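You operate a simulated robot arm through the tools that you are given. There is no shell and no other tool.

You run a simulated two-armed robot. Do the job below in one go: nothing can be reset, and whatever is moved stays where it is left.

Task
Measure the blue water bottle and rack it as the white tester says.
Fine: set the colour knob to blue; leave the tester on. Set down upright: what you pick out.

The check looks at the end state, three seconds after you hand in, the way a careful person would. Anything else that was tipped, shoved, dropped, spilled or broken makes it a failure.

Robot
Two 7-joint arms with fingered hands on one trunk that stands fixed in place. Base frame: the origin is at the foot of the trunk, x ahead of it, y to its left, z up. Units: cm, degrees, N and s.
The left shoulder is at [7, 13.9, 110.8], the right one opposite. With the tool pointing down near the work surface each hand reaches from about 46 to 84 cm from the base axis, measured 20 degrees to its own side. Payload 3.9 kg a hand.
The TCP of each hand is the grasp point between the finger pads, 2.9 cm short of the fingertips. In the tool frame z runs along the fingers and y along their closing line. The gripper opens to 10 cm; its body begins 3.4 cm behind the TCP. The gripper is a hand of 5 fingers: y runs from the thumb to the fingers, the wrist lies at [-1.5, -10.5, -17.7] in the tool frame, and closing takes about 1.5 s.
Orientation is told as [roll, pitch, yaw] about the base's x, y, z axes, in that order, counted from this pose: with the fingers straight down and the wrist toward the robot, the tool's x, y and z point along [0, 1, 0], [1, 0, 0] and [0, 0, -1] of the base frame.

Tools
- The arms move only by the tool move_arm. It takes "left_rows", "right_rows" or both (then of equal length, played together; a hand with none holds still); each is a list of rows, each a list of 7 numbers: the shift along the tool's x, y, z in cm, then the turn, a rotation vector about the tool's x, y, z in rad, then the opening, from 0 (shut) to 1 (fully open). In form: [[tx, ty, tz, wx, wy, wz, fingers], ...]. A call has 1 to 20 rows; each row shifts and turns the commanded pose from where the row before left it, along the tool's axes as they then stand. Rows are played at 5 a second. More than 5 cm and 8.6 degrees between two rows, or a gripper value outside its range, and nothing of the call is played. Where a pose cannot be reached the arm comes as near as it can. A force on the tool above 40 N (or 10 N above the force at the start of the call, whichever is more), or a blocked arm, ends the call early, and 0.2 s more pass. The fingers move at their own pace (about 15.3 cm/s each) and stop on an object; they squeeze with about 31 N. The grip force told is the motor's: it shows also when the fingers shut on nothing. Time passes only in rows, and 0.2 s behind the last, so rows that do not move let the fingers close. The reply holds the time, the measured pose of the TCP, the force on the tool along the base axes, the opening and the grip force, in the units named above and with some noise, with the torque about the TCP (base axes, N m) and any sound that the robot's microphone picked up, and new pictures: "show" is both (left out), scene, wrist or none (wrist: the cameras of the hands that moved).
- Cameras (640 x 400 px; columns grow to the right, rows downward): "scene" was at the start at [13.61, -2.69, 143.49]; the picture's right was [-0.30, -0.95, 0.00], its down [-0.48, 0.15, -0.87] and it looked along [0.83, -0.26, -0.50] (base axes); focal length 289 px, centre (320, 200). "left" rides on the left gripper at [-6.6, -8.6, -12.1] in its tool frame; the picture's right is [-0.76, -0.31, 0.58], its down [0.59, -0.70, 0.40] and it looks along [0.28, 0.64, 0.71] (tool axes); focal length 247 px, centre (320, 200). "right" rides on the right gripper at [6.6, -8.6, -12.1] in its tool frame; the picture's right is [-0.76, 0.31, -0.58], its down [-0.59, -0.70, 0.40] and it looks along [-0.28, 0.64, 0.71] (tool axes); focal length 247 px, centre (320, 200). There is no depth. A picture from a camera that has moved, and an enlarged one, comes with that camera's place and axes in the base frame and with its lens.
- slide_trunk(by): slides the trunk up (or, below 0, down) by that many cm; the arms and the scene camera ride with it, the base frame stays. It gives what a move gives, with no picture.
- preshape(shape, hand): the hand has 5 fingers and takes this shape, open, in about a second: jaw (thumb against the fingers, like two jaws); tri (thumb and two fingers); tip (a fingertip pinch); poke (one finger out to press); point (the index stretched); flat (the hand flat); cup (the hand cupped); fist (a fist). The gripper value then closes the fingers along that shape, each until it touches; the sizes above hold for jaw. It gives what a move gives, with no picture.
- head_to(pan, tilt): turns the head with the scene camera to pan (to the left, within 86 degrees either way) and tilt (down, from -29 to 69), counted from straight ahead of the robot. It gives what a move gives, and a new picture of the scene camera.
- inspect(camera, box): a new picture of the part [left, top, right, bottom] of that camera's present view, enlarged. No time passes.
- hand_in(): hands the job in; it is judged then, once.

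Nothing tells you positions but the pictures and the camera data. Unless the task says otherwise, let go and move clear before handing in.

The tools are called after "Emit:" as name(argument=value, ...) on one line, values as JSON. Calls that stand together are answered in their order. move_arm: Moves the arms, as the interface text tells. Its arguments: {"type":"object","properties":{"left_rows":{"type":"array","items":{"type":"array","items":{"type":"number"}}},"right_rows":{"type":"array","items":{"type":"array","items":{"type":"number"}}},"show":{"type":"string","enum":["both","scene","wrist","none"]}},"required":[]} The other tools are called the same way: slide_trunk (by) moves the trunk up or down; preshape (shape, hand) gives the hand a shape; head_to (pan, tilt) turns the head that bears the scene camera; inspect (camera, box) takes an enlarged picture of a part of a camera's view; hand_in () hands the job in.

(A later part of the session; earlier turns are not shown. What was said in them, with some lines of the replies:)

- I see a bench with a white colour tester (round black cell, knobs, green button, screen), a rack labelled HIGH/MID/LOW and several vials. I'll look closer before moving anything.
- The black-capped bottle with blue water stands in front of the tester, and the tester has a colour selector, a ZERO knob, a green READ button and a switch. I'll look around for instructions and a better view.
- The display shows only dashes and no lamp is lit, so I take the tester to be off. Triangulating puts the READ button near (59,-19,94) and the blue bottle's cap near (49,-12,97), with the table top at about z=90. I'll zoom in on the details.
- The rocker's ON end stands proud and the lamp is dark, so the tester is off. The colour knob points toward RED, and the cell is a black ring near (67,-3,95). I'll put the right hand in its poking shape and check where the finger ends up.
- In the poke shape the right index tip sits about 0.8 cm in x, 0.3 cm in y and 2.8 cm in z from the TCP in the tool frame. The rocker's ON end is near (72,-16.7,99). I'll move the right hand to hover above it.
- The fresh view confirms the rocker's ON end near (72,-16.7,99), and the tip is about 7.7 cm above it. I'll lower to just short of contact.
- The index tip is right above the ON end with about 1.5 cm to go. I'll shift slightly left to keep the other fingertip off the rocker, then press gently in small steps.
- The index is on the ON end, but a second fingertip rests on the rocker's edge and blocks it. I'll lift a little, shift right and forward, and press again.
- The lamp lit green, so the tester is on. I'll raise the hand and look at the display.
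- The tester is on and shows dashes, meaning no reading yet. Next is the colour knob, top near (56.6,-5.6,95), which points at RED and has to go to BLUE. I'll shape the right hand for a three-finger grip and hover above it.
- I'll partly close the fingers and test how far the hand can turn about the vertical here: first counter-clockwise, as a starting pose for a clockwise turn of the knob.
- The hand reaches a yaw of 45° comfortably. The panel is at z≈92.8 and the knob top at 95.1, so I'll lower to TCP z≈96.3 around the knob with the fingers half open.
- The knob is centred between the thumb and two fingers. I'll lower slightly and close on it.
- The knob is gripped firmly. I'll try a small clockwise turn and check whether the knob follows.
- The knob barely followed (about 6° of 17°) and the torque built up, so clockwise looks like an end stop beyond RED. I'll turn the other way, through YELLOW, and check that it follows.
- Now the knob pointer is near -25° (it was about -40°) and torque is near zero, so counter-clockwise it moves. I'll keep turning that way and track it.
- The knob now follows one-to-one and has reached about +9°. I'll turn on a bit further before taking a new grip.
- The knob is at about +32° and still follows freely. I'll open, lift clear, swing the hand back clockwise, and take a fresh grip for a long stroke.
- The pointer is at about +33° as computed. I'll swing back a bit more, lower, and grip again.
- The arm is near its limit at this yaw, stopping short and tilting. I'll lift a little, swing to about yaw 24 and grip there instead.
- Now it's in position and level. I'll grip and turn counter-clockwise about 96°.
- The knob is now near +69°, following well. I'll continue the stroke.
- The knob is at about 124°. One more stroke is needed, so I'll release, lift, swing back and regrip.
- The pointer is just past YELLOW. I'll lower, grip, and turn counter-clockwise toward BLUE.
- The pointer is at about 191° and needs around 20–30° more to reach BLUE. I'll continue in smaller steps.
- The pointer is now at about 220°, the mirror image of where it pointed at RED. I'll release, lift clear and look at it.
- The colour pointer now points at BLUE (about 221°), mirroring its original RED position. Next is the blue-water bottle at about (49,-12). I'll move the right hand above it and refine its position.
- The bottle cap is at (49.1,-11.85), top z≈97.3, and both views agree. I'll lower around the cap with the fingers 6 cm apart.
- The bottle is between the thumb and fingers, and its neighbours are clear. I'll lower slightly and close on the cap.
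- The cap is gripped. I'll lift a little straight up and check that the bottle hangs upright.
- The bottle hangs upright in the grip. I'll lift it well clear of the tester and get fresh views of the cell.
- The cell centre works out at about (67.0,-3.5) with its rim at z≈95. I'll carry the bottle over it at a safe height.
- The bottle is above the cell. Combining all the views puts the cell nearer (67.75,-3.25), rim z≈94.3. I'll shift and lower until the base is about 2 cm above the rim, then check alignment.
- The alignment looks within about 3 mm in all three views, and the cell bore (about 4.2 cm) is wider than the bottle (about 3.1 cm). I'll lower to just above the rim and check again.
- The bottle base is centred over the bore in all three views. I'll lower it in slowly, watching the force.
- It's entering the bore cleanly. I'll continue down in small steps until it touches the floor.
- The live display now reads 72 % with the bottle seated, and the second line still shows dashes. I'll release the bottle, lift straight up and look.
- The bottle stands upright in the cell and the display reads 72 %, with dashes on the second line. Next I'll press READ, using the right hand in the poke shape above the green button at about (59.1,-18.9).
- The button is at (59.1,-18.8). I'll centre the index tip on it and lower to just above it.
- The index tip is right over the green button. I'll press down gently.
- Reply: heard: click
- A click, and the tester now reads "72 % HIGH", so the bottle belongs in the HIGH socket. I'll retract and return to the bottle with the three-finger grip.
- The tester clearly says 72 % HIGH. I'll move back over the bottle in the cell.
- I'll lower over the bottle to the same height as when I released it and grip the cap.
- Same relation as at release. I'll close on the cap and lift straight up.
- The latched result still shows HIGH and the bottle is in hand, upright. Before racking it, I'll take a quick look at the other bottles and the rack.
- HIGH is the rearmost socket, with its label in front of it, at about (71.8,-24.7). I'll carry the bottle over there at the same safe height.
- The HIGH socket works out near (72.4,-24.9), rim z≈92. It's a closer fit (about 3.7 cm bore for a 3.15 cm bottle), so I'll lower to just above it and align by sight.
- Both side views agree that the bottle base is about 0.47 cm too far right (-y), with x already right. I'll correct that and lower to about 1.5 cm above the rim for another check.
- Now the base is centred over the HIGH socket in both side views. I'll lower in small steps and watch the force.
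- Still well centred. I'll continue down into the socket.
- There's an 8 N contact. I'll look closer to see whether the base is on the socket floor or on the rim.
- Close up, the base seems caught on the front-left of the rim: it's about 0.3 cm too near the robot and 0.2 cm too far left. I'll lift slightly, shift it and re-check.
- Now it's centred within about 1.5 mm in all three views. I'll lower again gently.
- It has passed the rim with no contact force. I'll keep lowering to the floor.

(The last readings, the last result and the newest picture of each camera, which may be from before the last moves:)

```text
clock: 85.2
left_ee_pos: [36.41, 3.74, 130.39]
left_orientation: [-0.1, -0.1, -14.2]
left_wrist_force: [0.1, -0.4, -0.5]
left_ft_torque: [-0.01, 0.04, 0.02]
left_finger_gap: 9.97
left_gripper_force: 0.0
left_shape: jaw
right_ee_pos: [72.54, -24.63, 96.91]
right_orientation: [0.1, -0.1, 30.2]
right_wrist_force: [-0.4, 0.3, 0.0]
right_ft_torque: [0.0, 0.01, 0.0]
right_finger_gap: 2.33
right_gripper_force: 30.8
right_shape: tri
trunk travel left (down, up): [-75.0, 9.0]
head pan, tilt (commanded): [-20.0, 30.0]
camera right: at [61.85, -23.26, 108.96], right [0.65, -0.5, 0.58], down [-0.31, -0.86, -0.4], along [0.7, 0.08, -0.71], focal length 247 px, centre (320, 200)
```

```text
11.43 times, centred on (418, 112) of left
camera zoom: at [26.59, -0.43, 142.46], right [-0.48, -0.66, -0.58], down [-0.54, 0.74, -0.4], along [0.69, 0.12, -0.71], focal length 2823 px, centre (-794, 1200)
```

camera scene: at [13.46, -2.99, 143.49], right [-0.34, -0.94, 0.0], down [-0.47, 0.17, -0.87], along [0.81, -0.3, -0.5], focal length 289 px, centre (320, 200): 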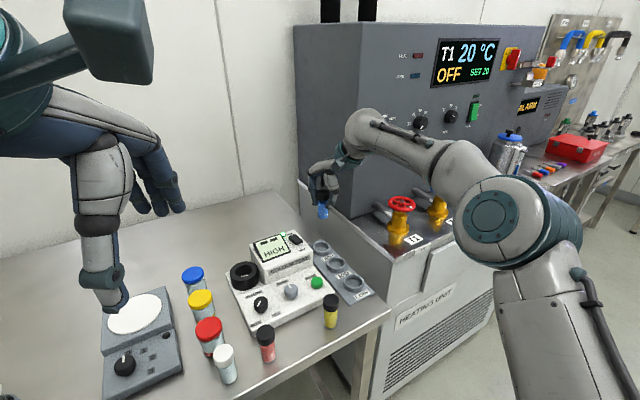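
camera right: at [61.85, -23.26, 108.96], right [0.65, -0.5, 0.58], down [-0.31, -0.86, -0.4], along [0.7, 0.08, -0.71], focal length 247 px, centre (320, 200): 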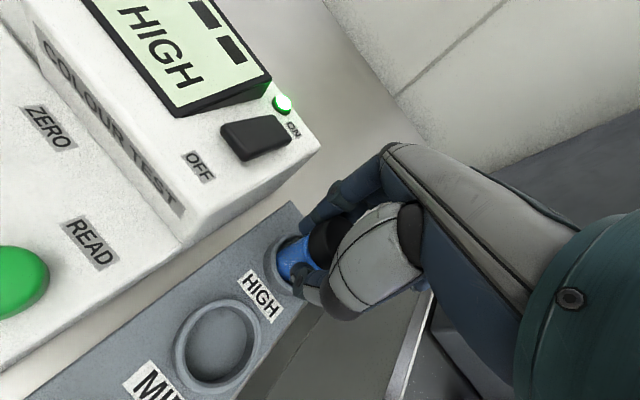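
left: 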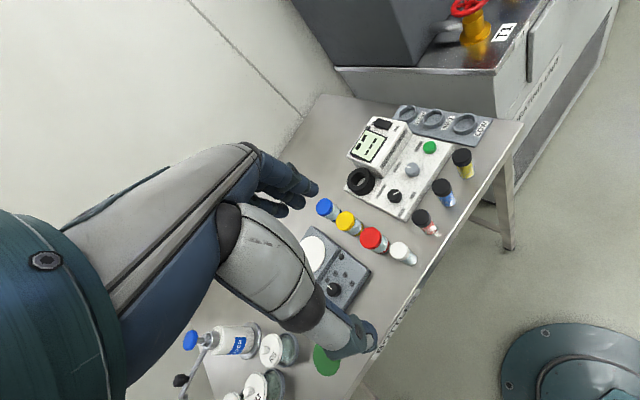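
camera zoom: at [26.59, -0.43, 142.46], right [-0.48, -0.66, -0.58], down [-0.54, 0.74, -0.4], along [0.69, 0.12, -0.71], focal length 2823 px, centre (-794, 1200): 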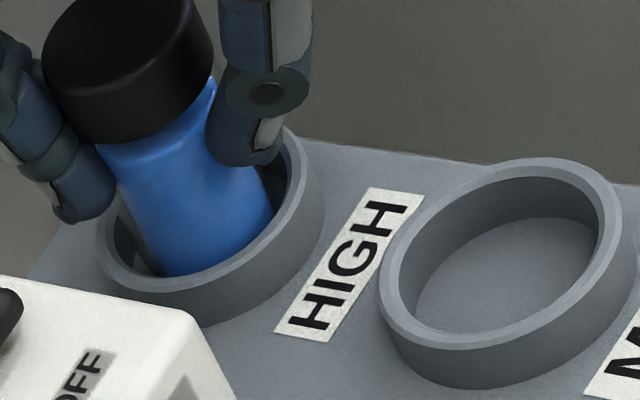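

Emit:
move_arm(right_rows=[[0, 0, 0.25, 0, 0, 0, 0.1], [0, 0, 0.25, 0, 0, 0, 0.1], [0, 0, 0, 0, 0, 0, 0.1]], show="none")

Emit:
inspect(camera="scene", box=[305, 230, 340, 262])

Emit:
inspect(camera="left", box=[395, 95, 440, 130])

```text
clock: 86.0
left_ee_pos: [36.22, 3.97, 130.47]
left_orientation: [-0.1, -0.3, -14.2]
left_wrist_force: [-0.4, -0.5, 0.0]
left_ft_torque: [-0.02, 0.0, -0.01]
left_finger_gap: 9.96
left_gripper_force: 0.0
left_shape: jaw
right_ee_pos: [72.48, -24.61, 96.69]
right_orientation: [-0.2, -0.5, 30.2]
right_wrist_force: [3.7, -0.2, 13.9]
right_ft_torque: [-0.02, -0.1, 0.0]
right_finger_gap: 2.36
right_gripper_force: 31.1
right_shape: tri
trunk travel left (down, up): [-75.0, 9.0]
head pan, tilt (commanded): [-20.0, 30.0]
```

```text
12.50 times, centred on (322, 246) of scene
camera zoom: at [13.27, -3.0, 143.53], right [-0.34, -0.94, 0.0], down [-0.47, 0.17, -0.87], along [0.81, -0.3, -0.5], focal length 3613 px, centre (289, -375)
```

zoom: 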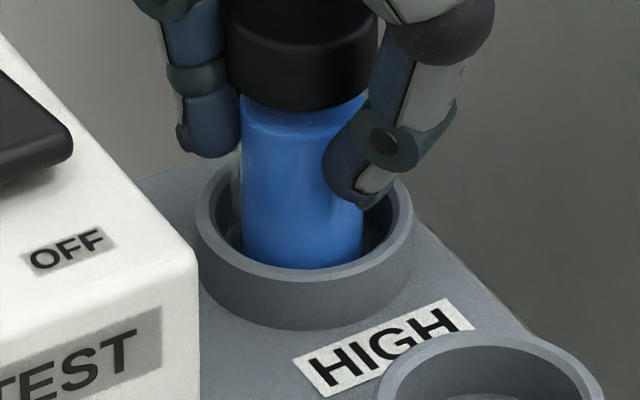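

```text
11.43 times, centred on (418, 112) of left
camera zoom: at [26.37, -0.36, 142.52], right [-0.48, -0.66, -0.58], down [-0.54, 0.74, -0.4], along [0.69, 0.12, -0.71], focal length 2823 px, centre (-794, 1200)
```

zoom: 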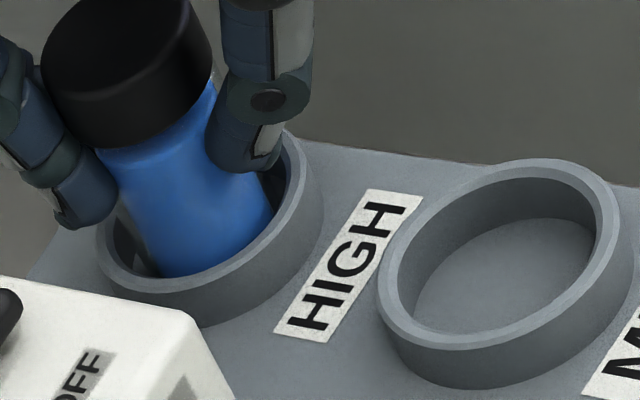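

Floor contact: the bottle is seated in the HIGH socket. I'll take off the pressure and open the fingers gently.

Emit:
move_arm(right_rows=[[0, 0, -0.4, 0, 0, 0, 0.1], [0, 0, 0, 0, 0, 0, 0.25], [0, 0, 0, 0, 0, 0, 0.3], [0, 0, 0, 0, 0, 0, 0.35], [0, 0, 0, 0, 0, 0, 0.4], [0, 0, 0, 0, 0, 0, 0.45], [0, 0, 0, 0, 0, 0, 0.5], [0, 0, 0, 0, 0, 0, 0.55], [0, 0, 0, 0, 0, 0, 0.55]], show="both")

Emit:
inspect(camera="scene", box=[290, 200, 350, 270])

Emit:
inspect(camera="left", box=[380, 70, 460, 140])

```text
clock: 88.0
left_ee_pos: [36.33, 3.71, 130.42]
left_orientation: [-0.1, -0.1, -14.2]
left_wrist_force: [0.4, -0.1, -0.3]
left_ft_torque: [-0.01, -0.02, 0.0]
left_finger_gap: 9.98
left_gripper_force: 0.1
left_shape: jaw
right_ee_pos: [72.48, -24.79, 96.9]
right_orientation: [-0.2, 0.0, 30.2]
right_wrist_force: [-0.5, 0.7, 0.4]
right_ft_torque: [-0.01, 0.01, 0.0]
right_finger_gap: 5.48
right_gripper_force: 0.1
right_shape: tri
trunk travel left (down, up): [-75.0, 9.0]
head pan, tilt (commanded): [-20.0, 30.0]
camera scene: at [13.48, -3.07, 143.49], right [-0.34, -0.94, 0.0], down [-0.47, 0.17, -0.87], along [0.81, -0.3, -0.5], focal length 289 px, centre (320, 200)
camera right: at [61.83, -23.26, 108.91], right [0.65, -0.5, 0.58], down [-0.31, -0.86, -0.4], along [0.7, 0.08, -0.71], focal length 247 px, centre (320, 200)
```

scene: 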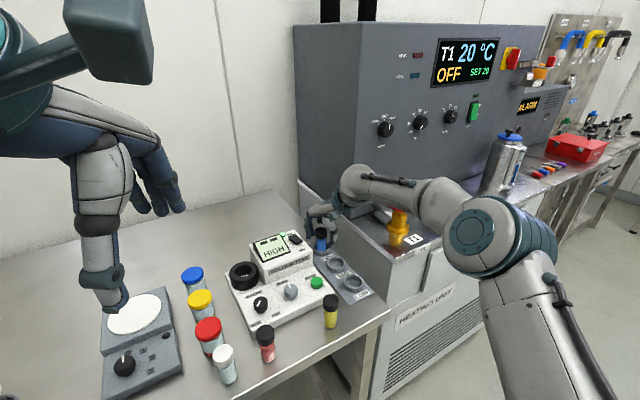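
right: 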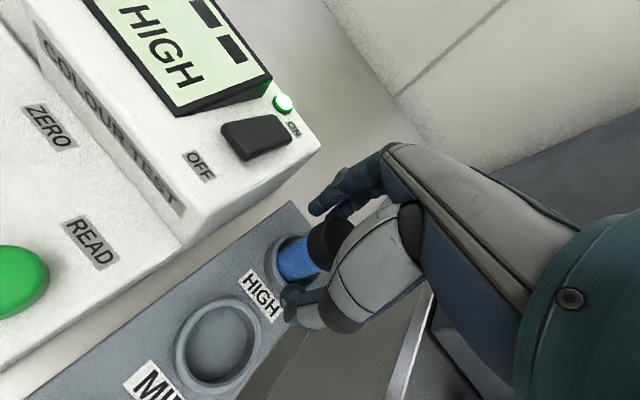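

```text
5.71 times, centred on (320, 235) of scene
camera zoom: at [13.48, -3.07, 143.49], right [-0.34, -0.94, 0.0], down [-0.47, 0.17, -0.87], along [0.81, -0.3, -0.5], focal length 1652 px, centre (320, 0)
```

zoom: 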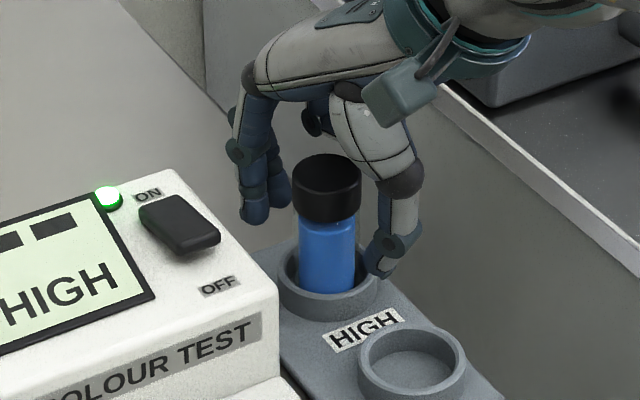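

```text
5.71 times, centred on (420, 105) of left
camera zoom: at [26.58, -0.43, 142.46], right [-0.48, -0.66, -0.58], down [-0.54, 0.74, -0.4], along [0.69, 0.12, -0.71], focal length 1411 px, centre (-251, 743)
```

zoom: 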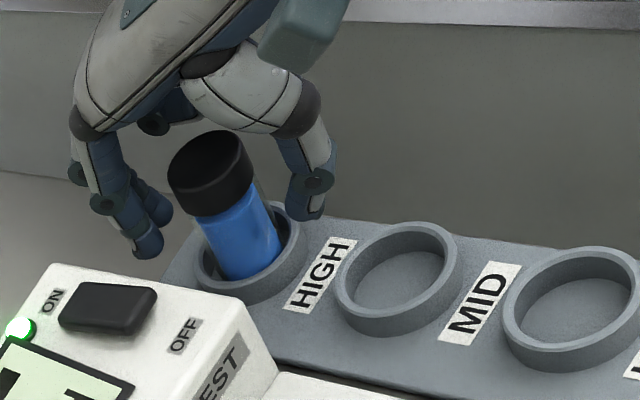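

The bottle stands upright in HIGH with the fingers open around it. I'll raise the hand straight up and clear.

Emit:
move_arm(right_rows=[[0, 0, -1.5, 0, 0, 0, 0.55], [0, 0, -2.5, 0, 0, 0, 0.55], [0, 0, -3.5, 0, 0, 0, 0.55], [0, 0, -3.5, 0, 0, 0, 0.55], [0, 0, -3.5, 0, 0, 0, 0.55], [0, 0, 0, 0, 0, 0, 0.55]], show="both")

Emit:
inspect(camera="scene", box=[210, 200, 390, 350])

Emit:
inspect(camera="left", box=[300, 80, 520, 290])

```text
clock: 89.3
left_ee_pos: [36.48, 3.84, 130.38]
left_orientation: [0.0, 0.0, -14.3]
left_wrist_force: [-0.5, -0.3, 0.6]
left_ft_torque: [-0.04, 0.03, 0.03]
left_finger_gap: 9.98
left_gripper_force: 0.1
left_shape: jaw
right_ee_pos: [72.58, -24.68, 111.08]
right_orientation: [0.1, 0.0, 30.1]
right_wrist_force: [-0.3, 0.4, 0.1]
right_ft_torque: [0.0, -0.02, 0.02]
right_finger_gap: 5.46
right_gripper_force: 0.1
right_shape: tri
trunk travel left (down, up): [-75.0, 9.0]
head pan, tilt (commanded): [-20.0, 30.0]
camera scene: at [13.51, -3.1, 143.48], right [-0.34, -0.94, 0.0], down [-0.47, 0.17, -0.87], along [0.81, -0.3, -0.5], focal length 289 px, centre (320, 200)
camera right: at [61.85, -23.39, 123.24], right [0.65, -0.5, 0.58], down [-0.31, -0.86, -0.4], along [0.7, 0.08, -0.71], focal length 247 px, centre (320, 200)
```

scene: 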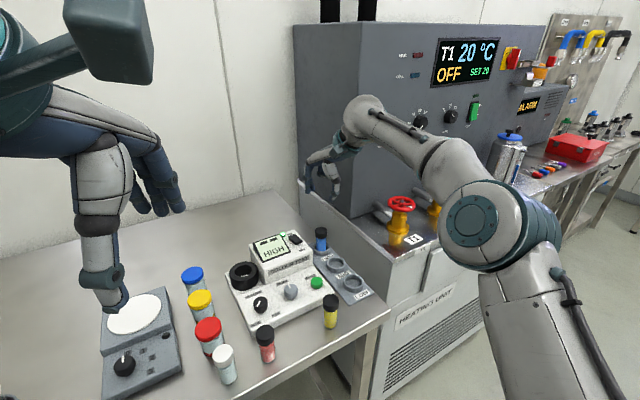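
right: 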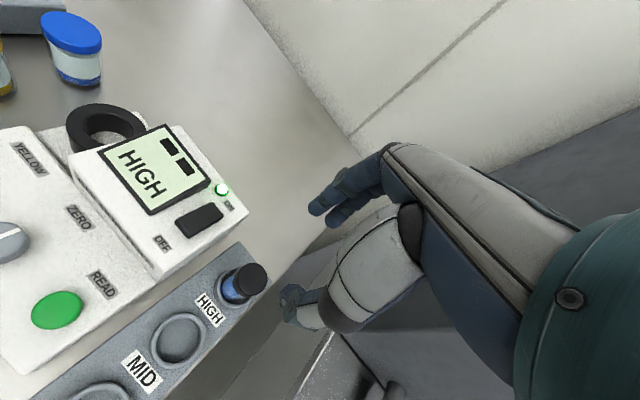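

```text
2.67 times, centred on (300, 275) of scene
camera zoom: at [13.51, -3.1, 143.48], right [-0.34, -0.94, 0.0], down [-0.47, 0.17, -0.87], along [0.81, -0.3, -0.5], focal length 771 px, centre (373, 0)
```

zoom: 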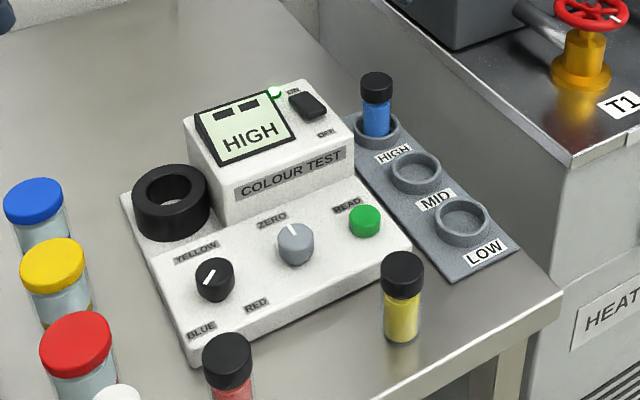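

```text
1.90 times, centred on (410, 185) of left
camera zoom: at [26.61, -0.46, 142.45], right [-0.48, -0.66, -0.58], down [-0.54, 0.74, -0.4], along [0.69, 0.12, -0.71], focal length 470 px, centre (149, 229)
```

zoom: 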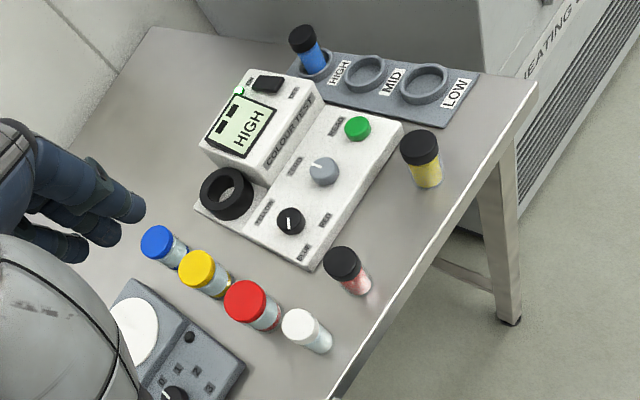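

The blue-water bottle stands upright in HIGH, the tester is on and shows HIGH, and nothing else has moved. I'll draw the right arm up and back before handing in.

Emit:
move_arm(right_rows=[[0, 0, -4, 0, 0, 0, 0.55], [0, 0, -4, 0, 0, 0, 0.55], [0.6, -3.5, 0, 0, 0, 0, 0.55], [0.6, -3.5, 0, 0, 0, 0, 0.55], [0.6, -3.5, 0, 0, 0, 0, 0.55], [0.6, -3.5, 0, 0, 0, 0, 0.55], [0, 0, 0, 0, 0, 0, 0.55]], show="both")

Emit:
head_to(pan=-8, tilt=42)

Emit:
inspect(camera="scene", box=[200, 110, 440, 280])

```text
clock: 91.0
left_ee_pos: [36.45, 3.86, 130.34]
left_orientation: [0.0, -0.1, -14.2]
left_wrist_force: [0.2, -0.3, 0.1]
left_ft_torque: [-0.05, -0.02, -0.02]
left_finger_gap: 9.99
left_gripper_force: 0.0
left_shape: jaw
right_ee_pos: [67.92, -32.04, 122.29]
right_orientation: [0.0, 0.0, 30.3]
right_wrist_force: [0.4, 0.1, 0.1]
right_ft_torque: [-0.02, -0.01, -0.04]
right_finger_gap: 5.49
right_gripper_force: 0.1
right_shape: tri
right hand out of reach, approached as far as the arm can: row 2, 3, 4, 5, 6
trunk travel left (down, up): [-75.0, 9.0]
head pan, tilt (commanded): [-20.0, 30.0]
camera scene: at [13.56, -3.0, 143.48], right [-0.34, -0.94, 0.0], down [-0.47, 0.17, -0.87], along [0.81, -0.3, -0.5], focal length 289 px, centre (320, 200)
camera right: at [57.12, -30.73, 134.46], right [0.65, -0.5, 0.58], down [-0.31, -0.86, -0.4], along [0.7, 0.08, -0.71], focal length 247 px, centre (320, 200)
```

scene: 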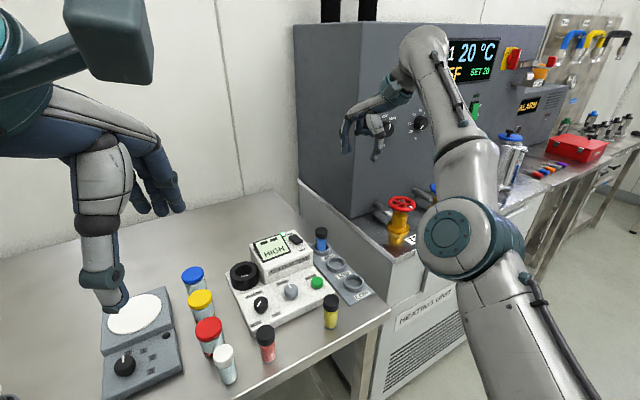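
right: 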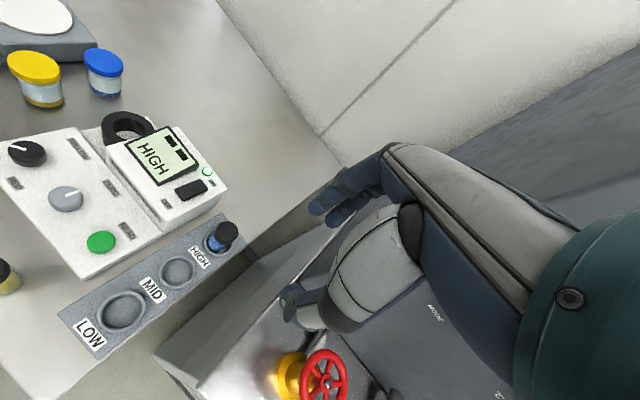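

```text
clock: 91.7
left_ee_pos: [36.44, 3.71, 130.36]
left_orientation: [-0.1, -0.1, -14.2]
left_wrist_force: [0.3, 0.0, 0.3]
left_ft_torque: [0.0, 0.0, 0.02]
left_finger_gap: 9.96
left_gripper_force: 0.2
left_shape: jaw
right_ee_pos: [67.71, -32.18, 122.45]
right_orientation: [0.0, 0.0, 30.3]
right_wrist_force: [-0.7, 1.0, 0.4]
right_ft_torque: [0.01, 0.01, -0.02]
right_finger_gap: 5.52
right_gripper_force: 0.1
right_shape: tri
trunk travel left (down, up): [-75.0, 9.0]
head pan, tilt (commanded): [-8.0, 42.0]
camera scene: at [13.25, -1.17, 141.66], right [-0.14, -0.99, 0.0], down [-0.66, 0.09, -0.74], along [0.74, -0.1, -0.67], focal length 289 px, centre (320, 200)
```

scene: 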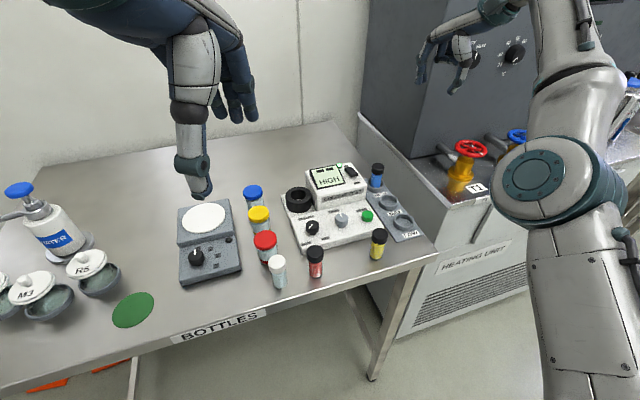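

```text
2.35 times, centred on (320, 195) of scene
camera zoom: at [13.25, -1.17, 141.66], right [-0.14, -0.99, 0.0], down [-0.66, 0.09, -0.74], along [0.74, -0.1, -0.67], focal length 680 px, centre (320, 212)
```

zoom: 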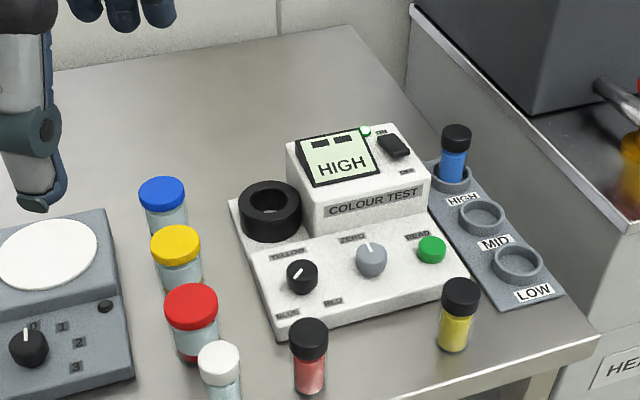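

The bottle stands upright in the HIGH socket as the tester reported (72 % HIGH). The colour knob is at BLUE, the tester is on, both hands are clear and everything else is where it was, so I'm handing in. I did not check the tester's zero with the clear white-capped bottle. I left the ZERO knob as found, so the rack choice rests on the tester's own reading.

Emit:
hand_in()

```text
The job is handed in.
```

The blue water bottle is standing upright in the HIGH socket of the rack. The white tester read 72 % HIGH when I pressed READ.

- **Tester:** it is switched on, the colour knob is turned to BLUE, and the display still shows HIGH.
- **Other items:** in the last pictures they all look upright and in place. Both hands let go and moved clear before I handed in.
- **Socket contact:** the bottle base caught the HIGH rim once on the way in. I lifted it, shifted it a few millimetres, and it then seated on the socket floor.
- **Zero not checked:** I left the ZERO knob as I found it and did not check the zero with the clear white-capped bottle. If the zero was off, the HIGH result could be wrong.
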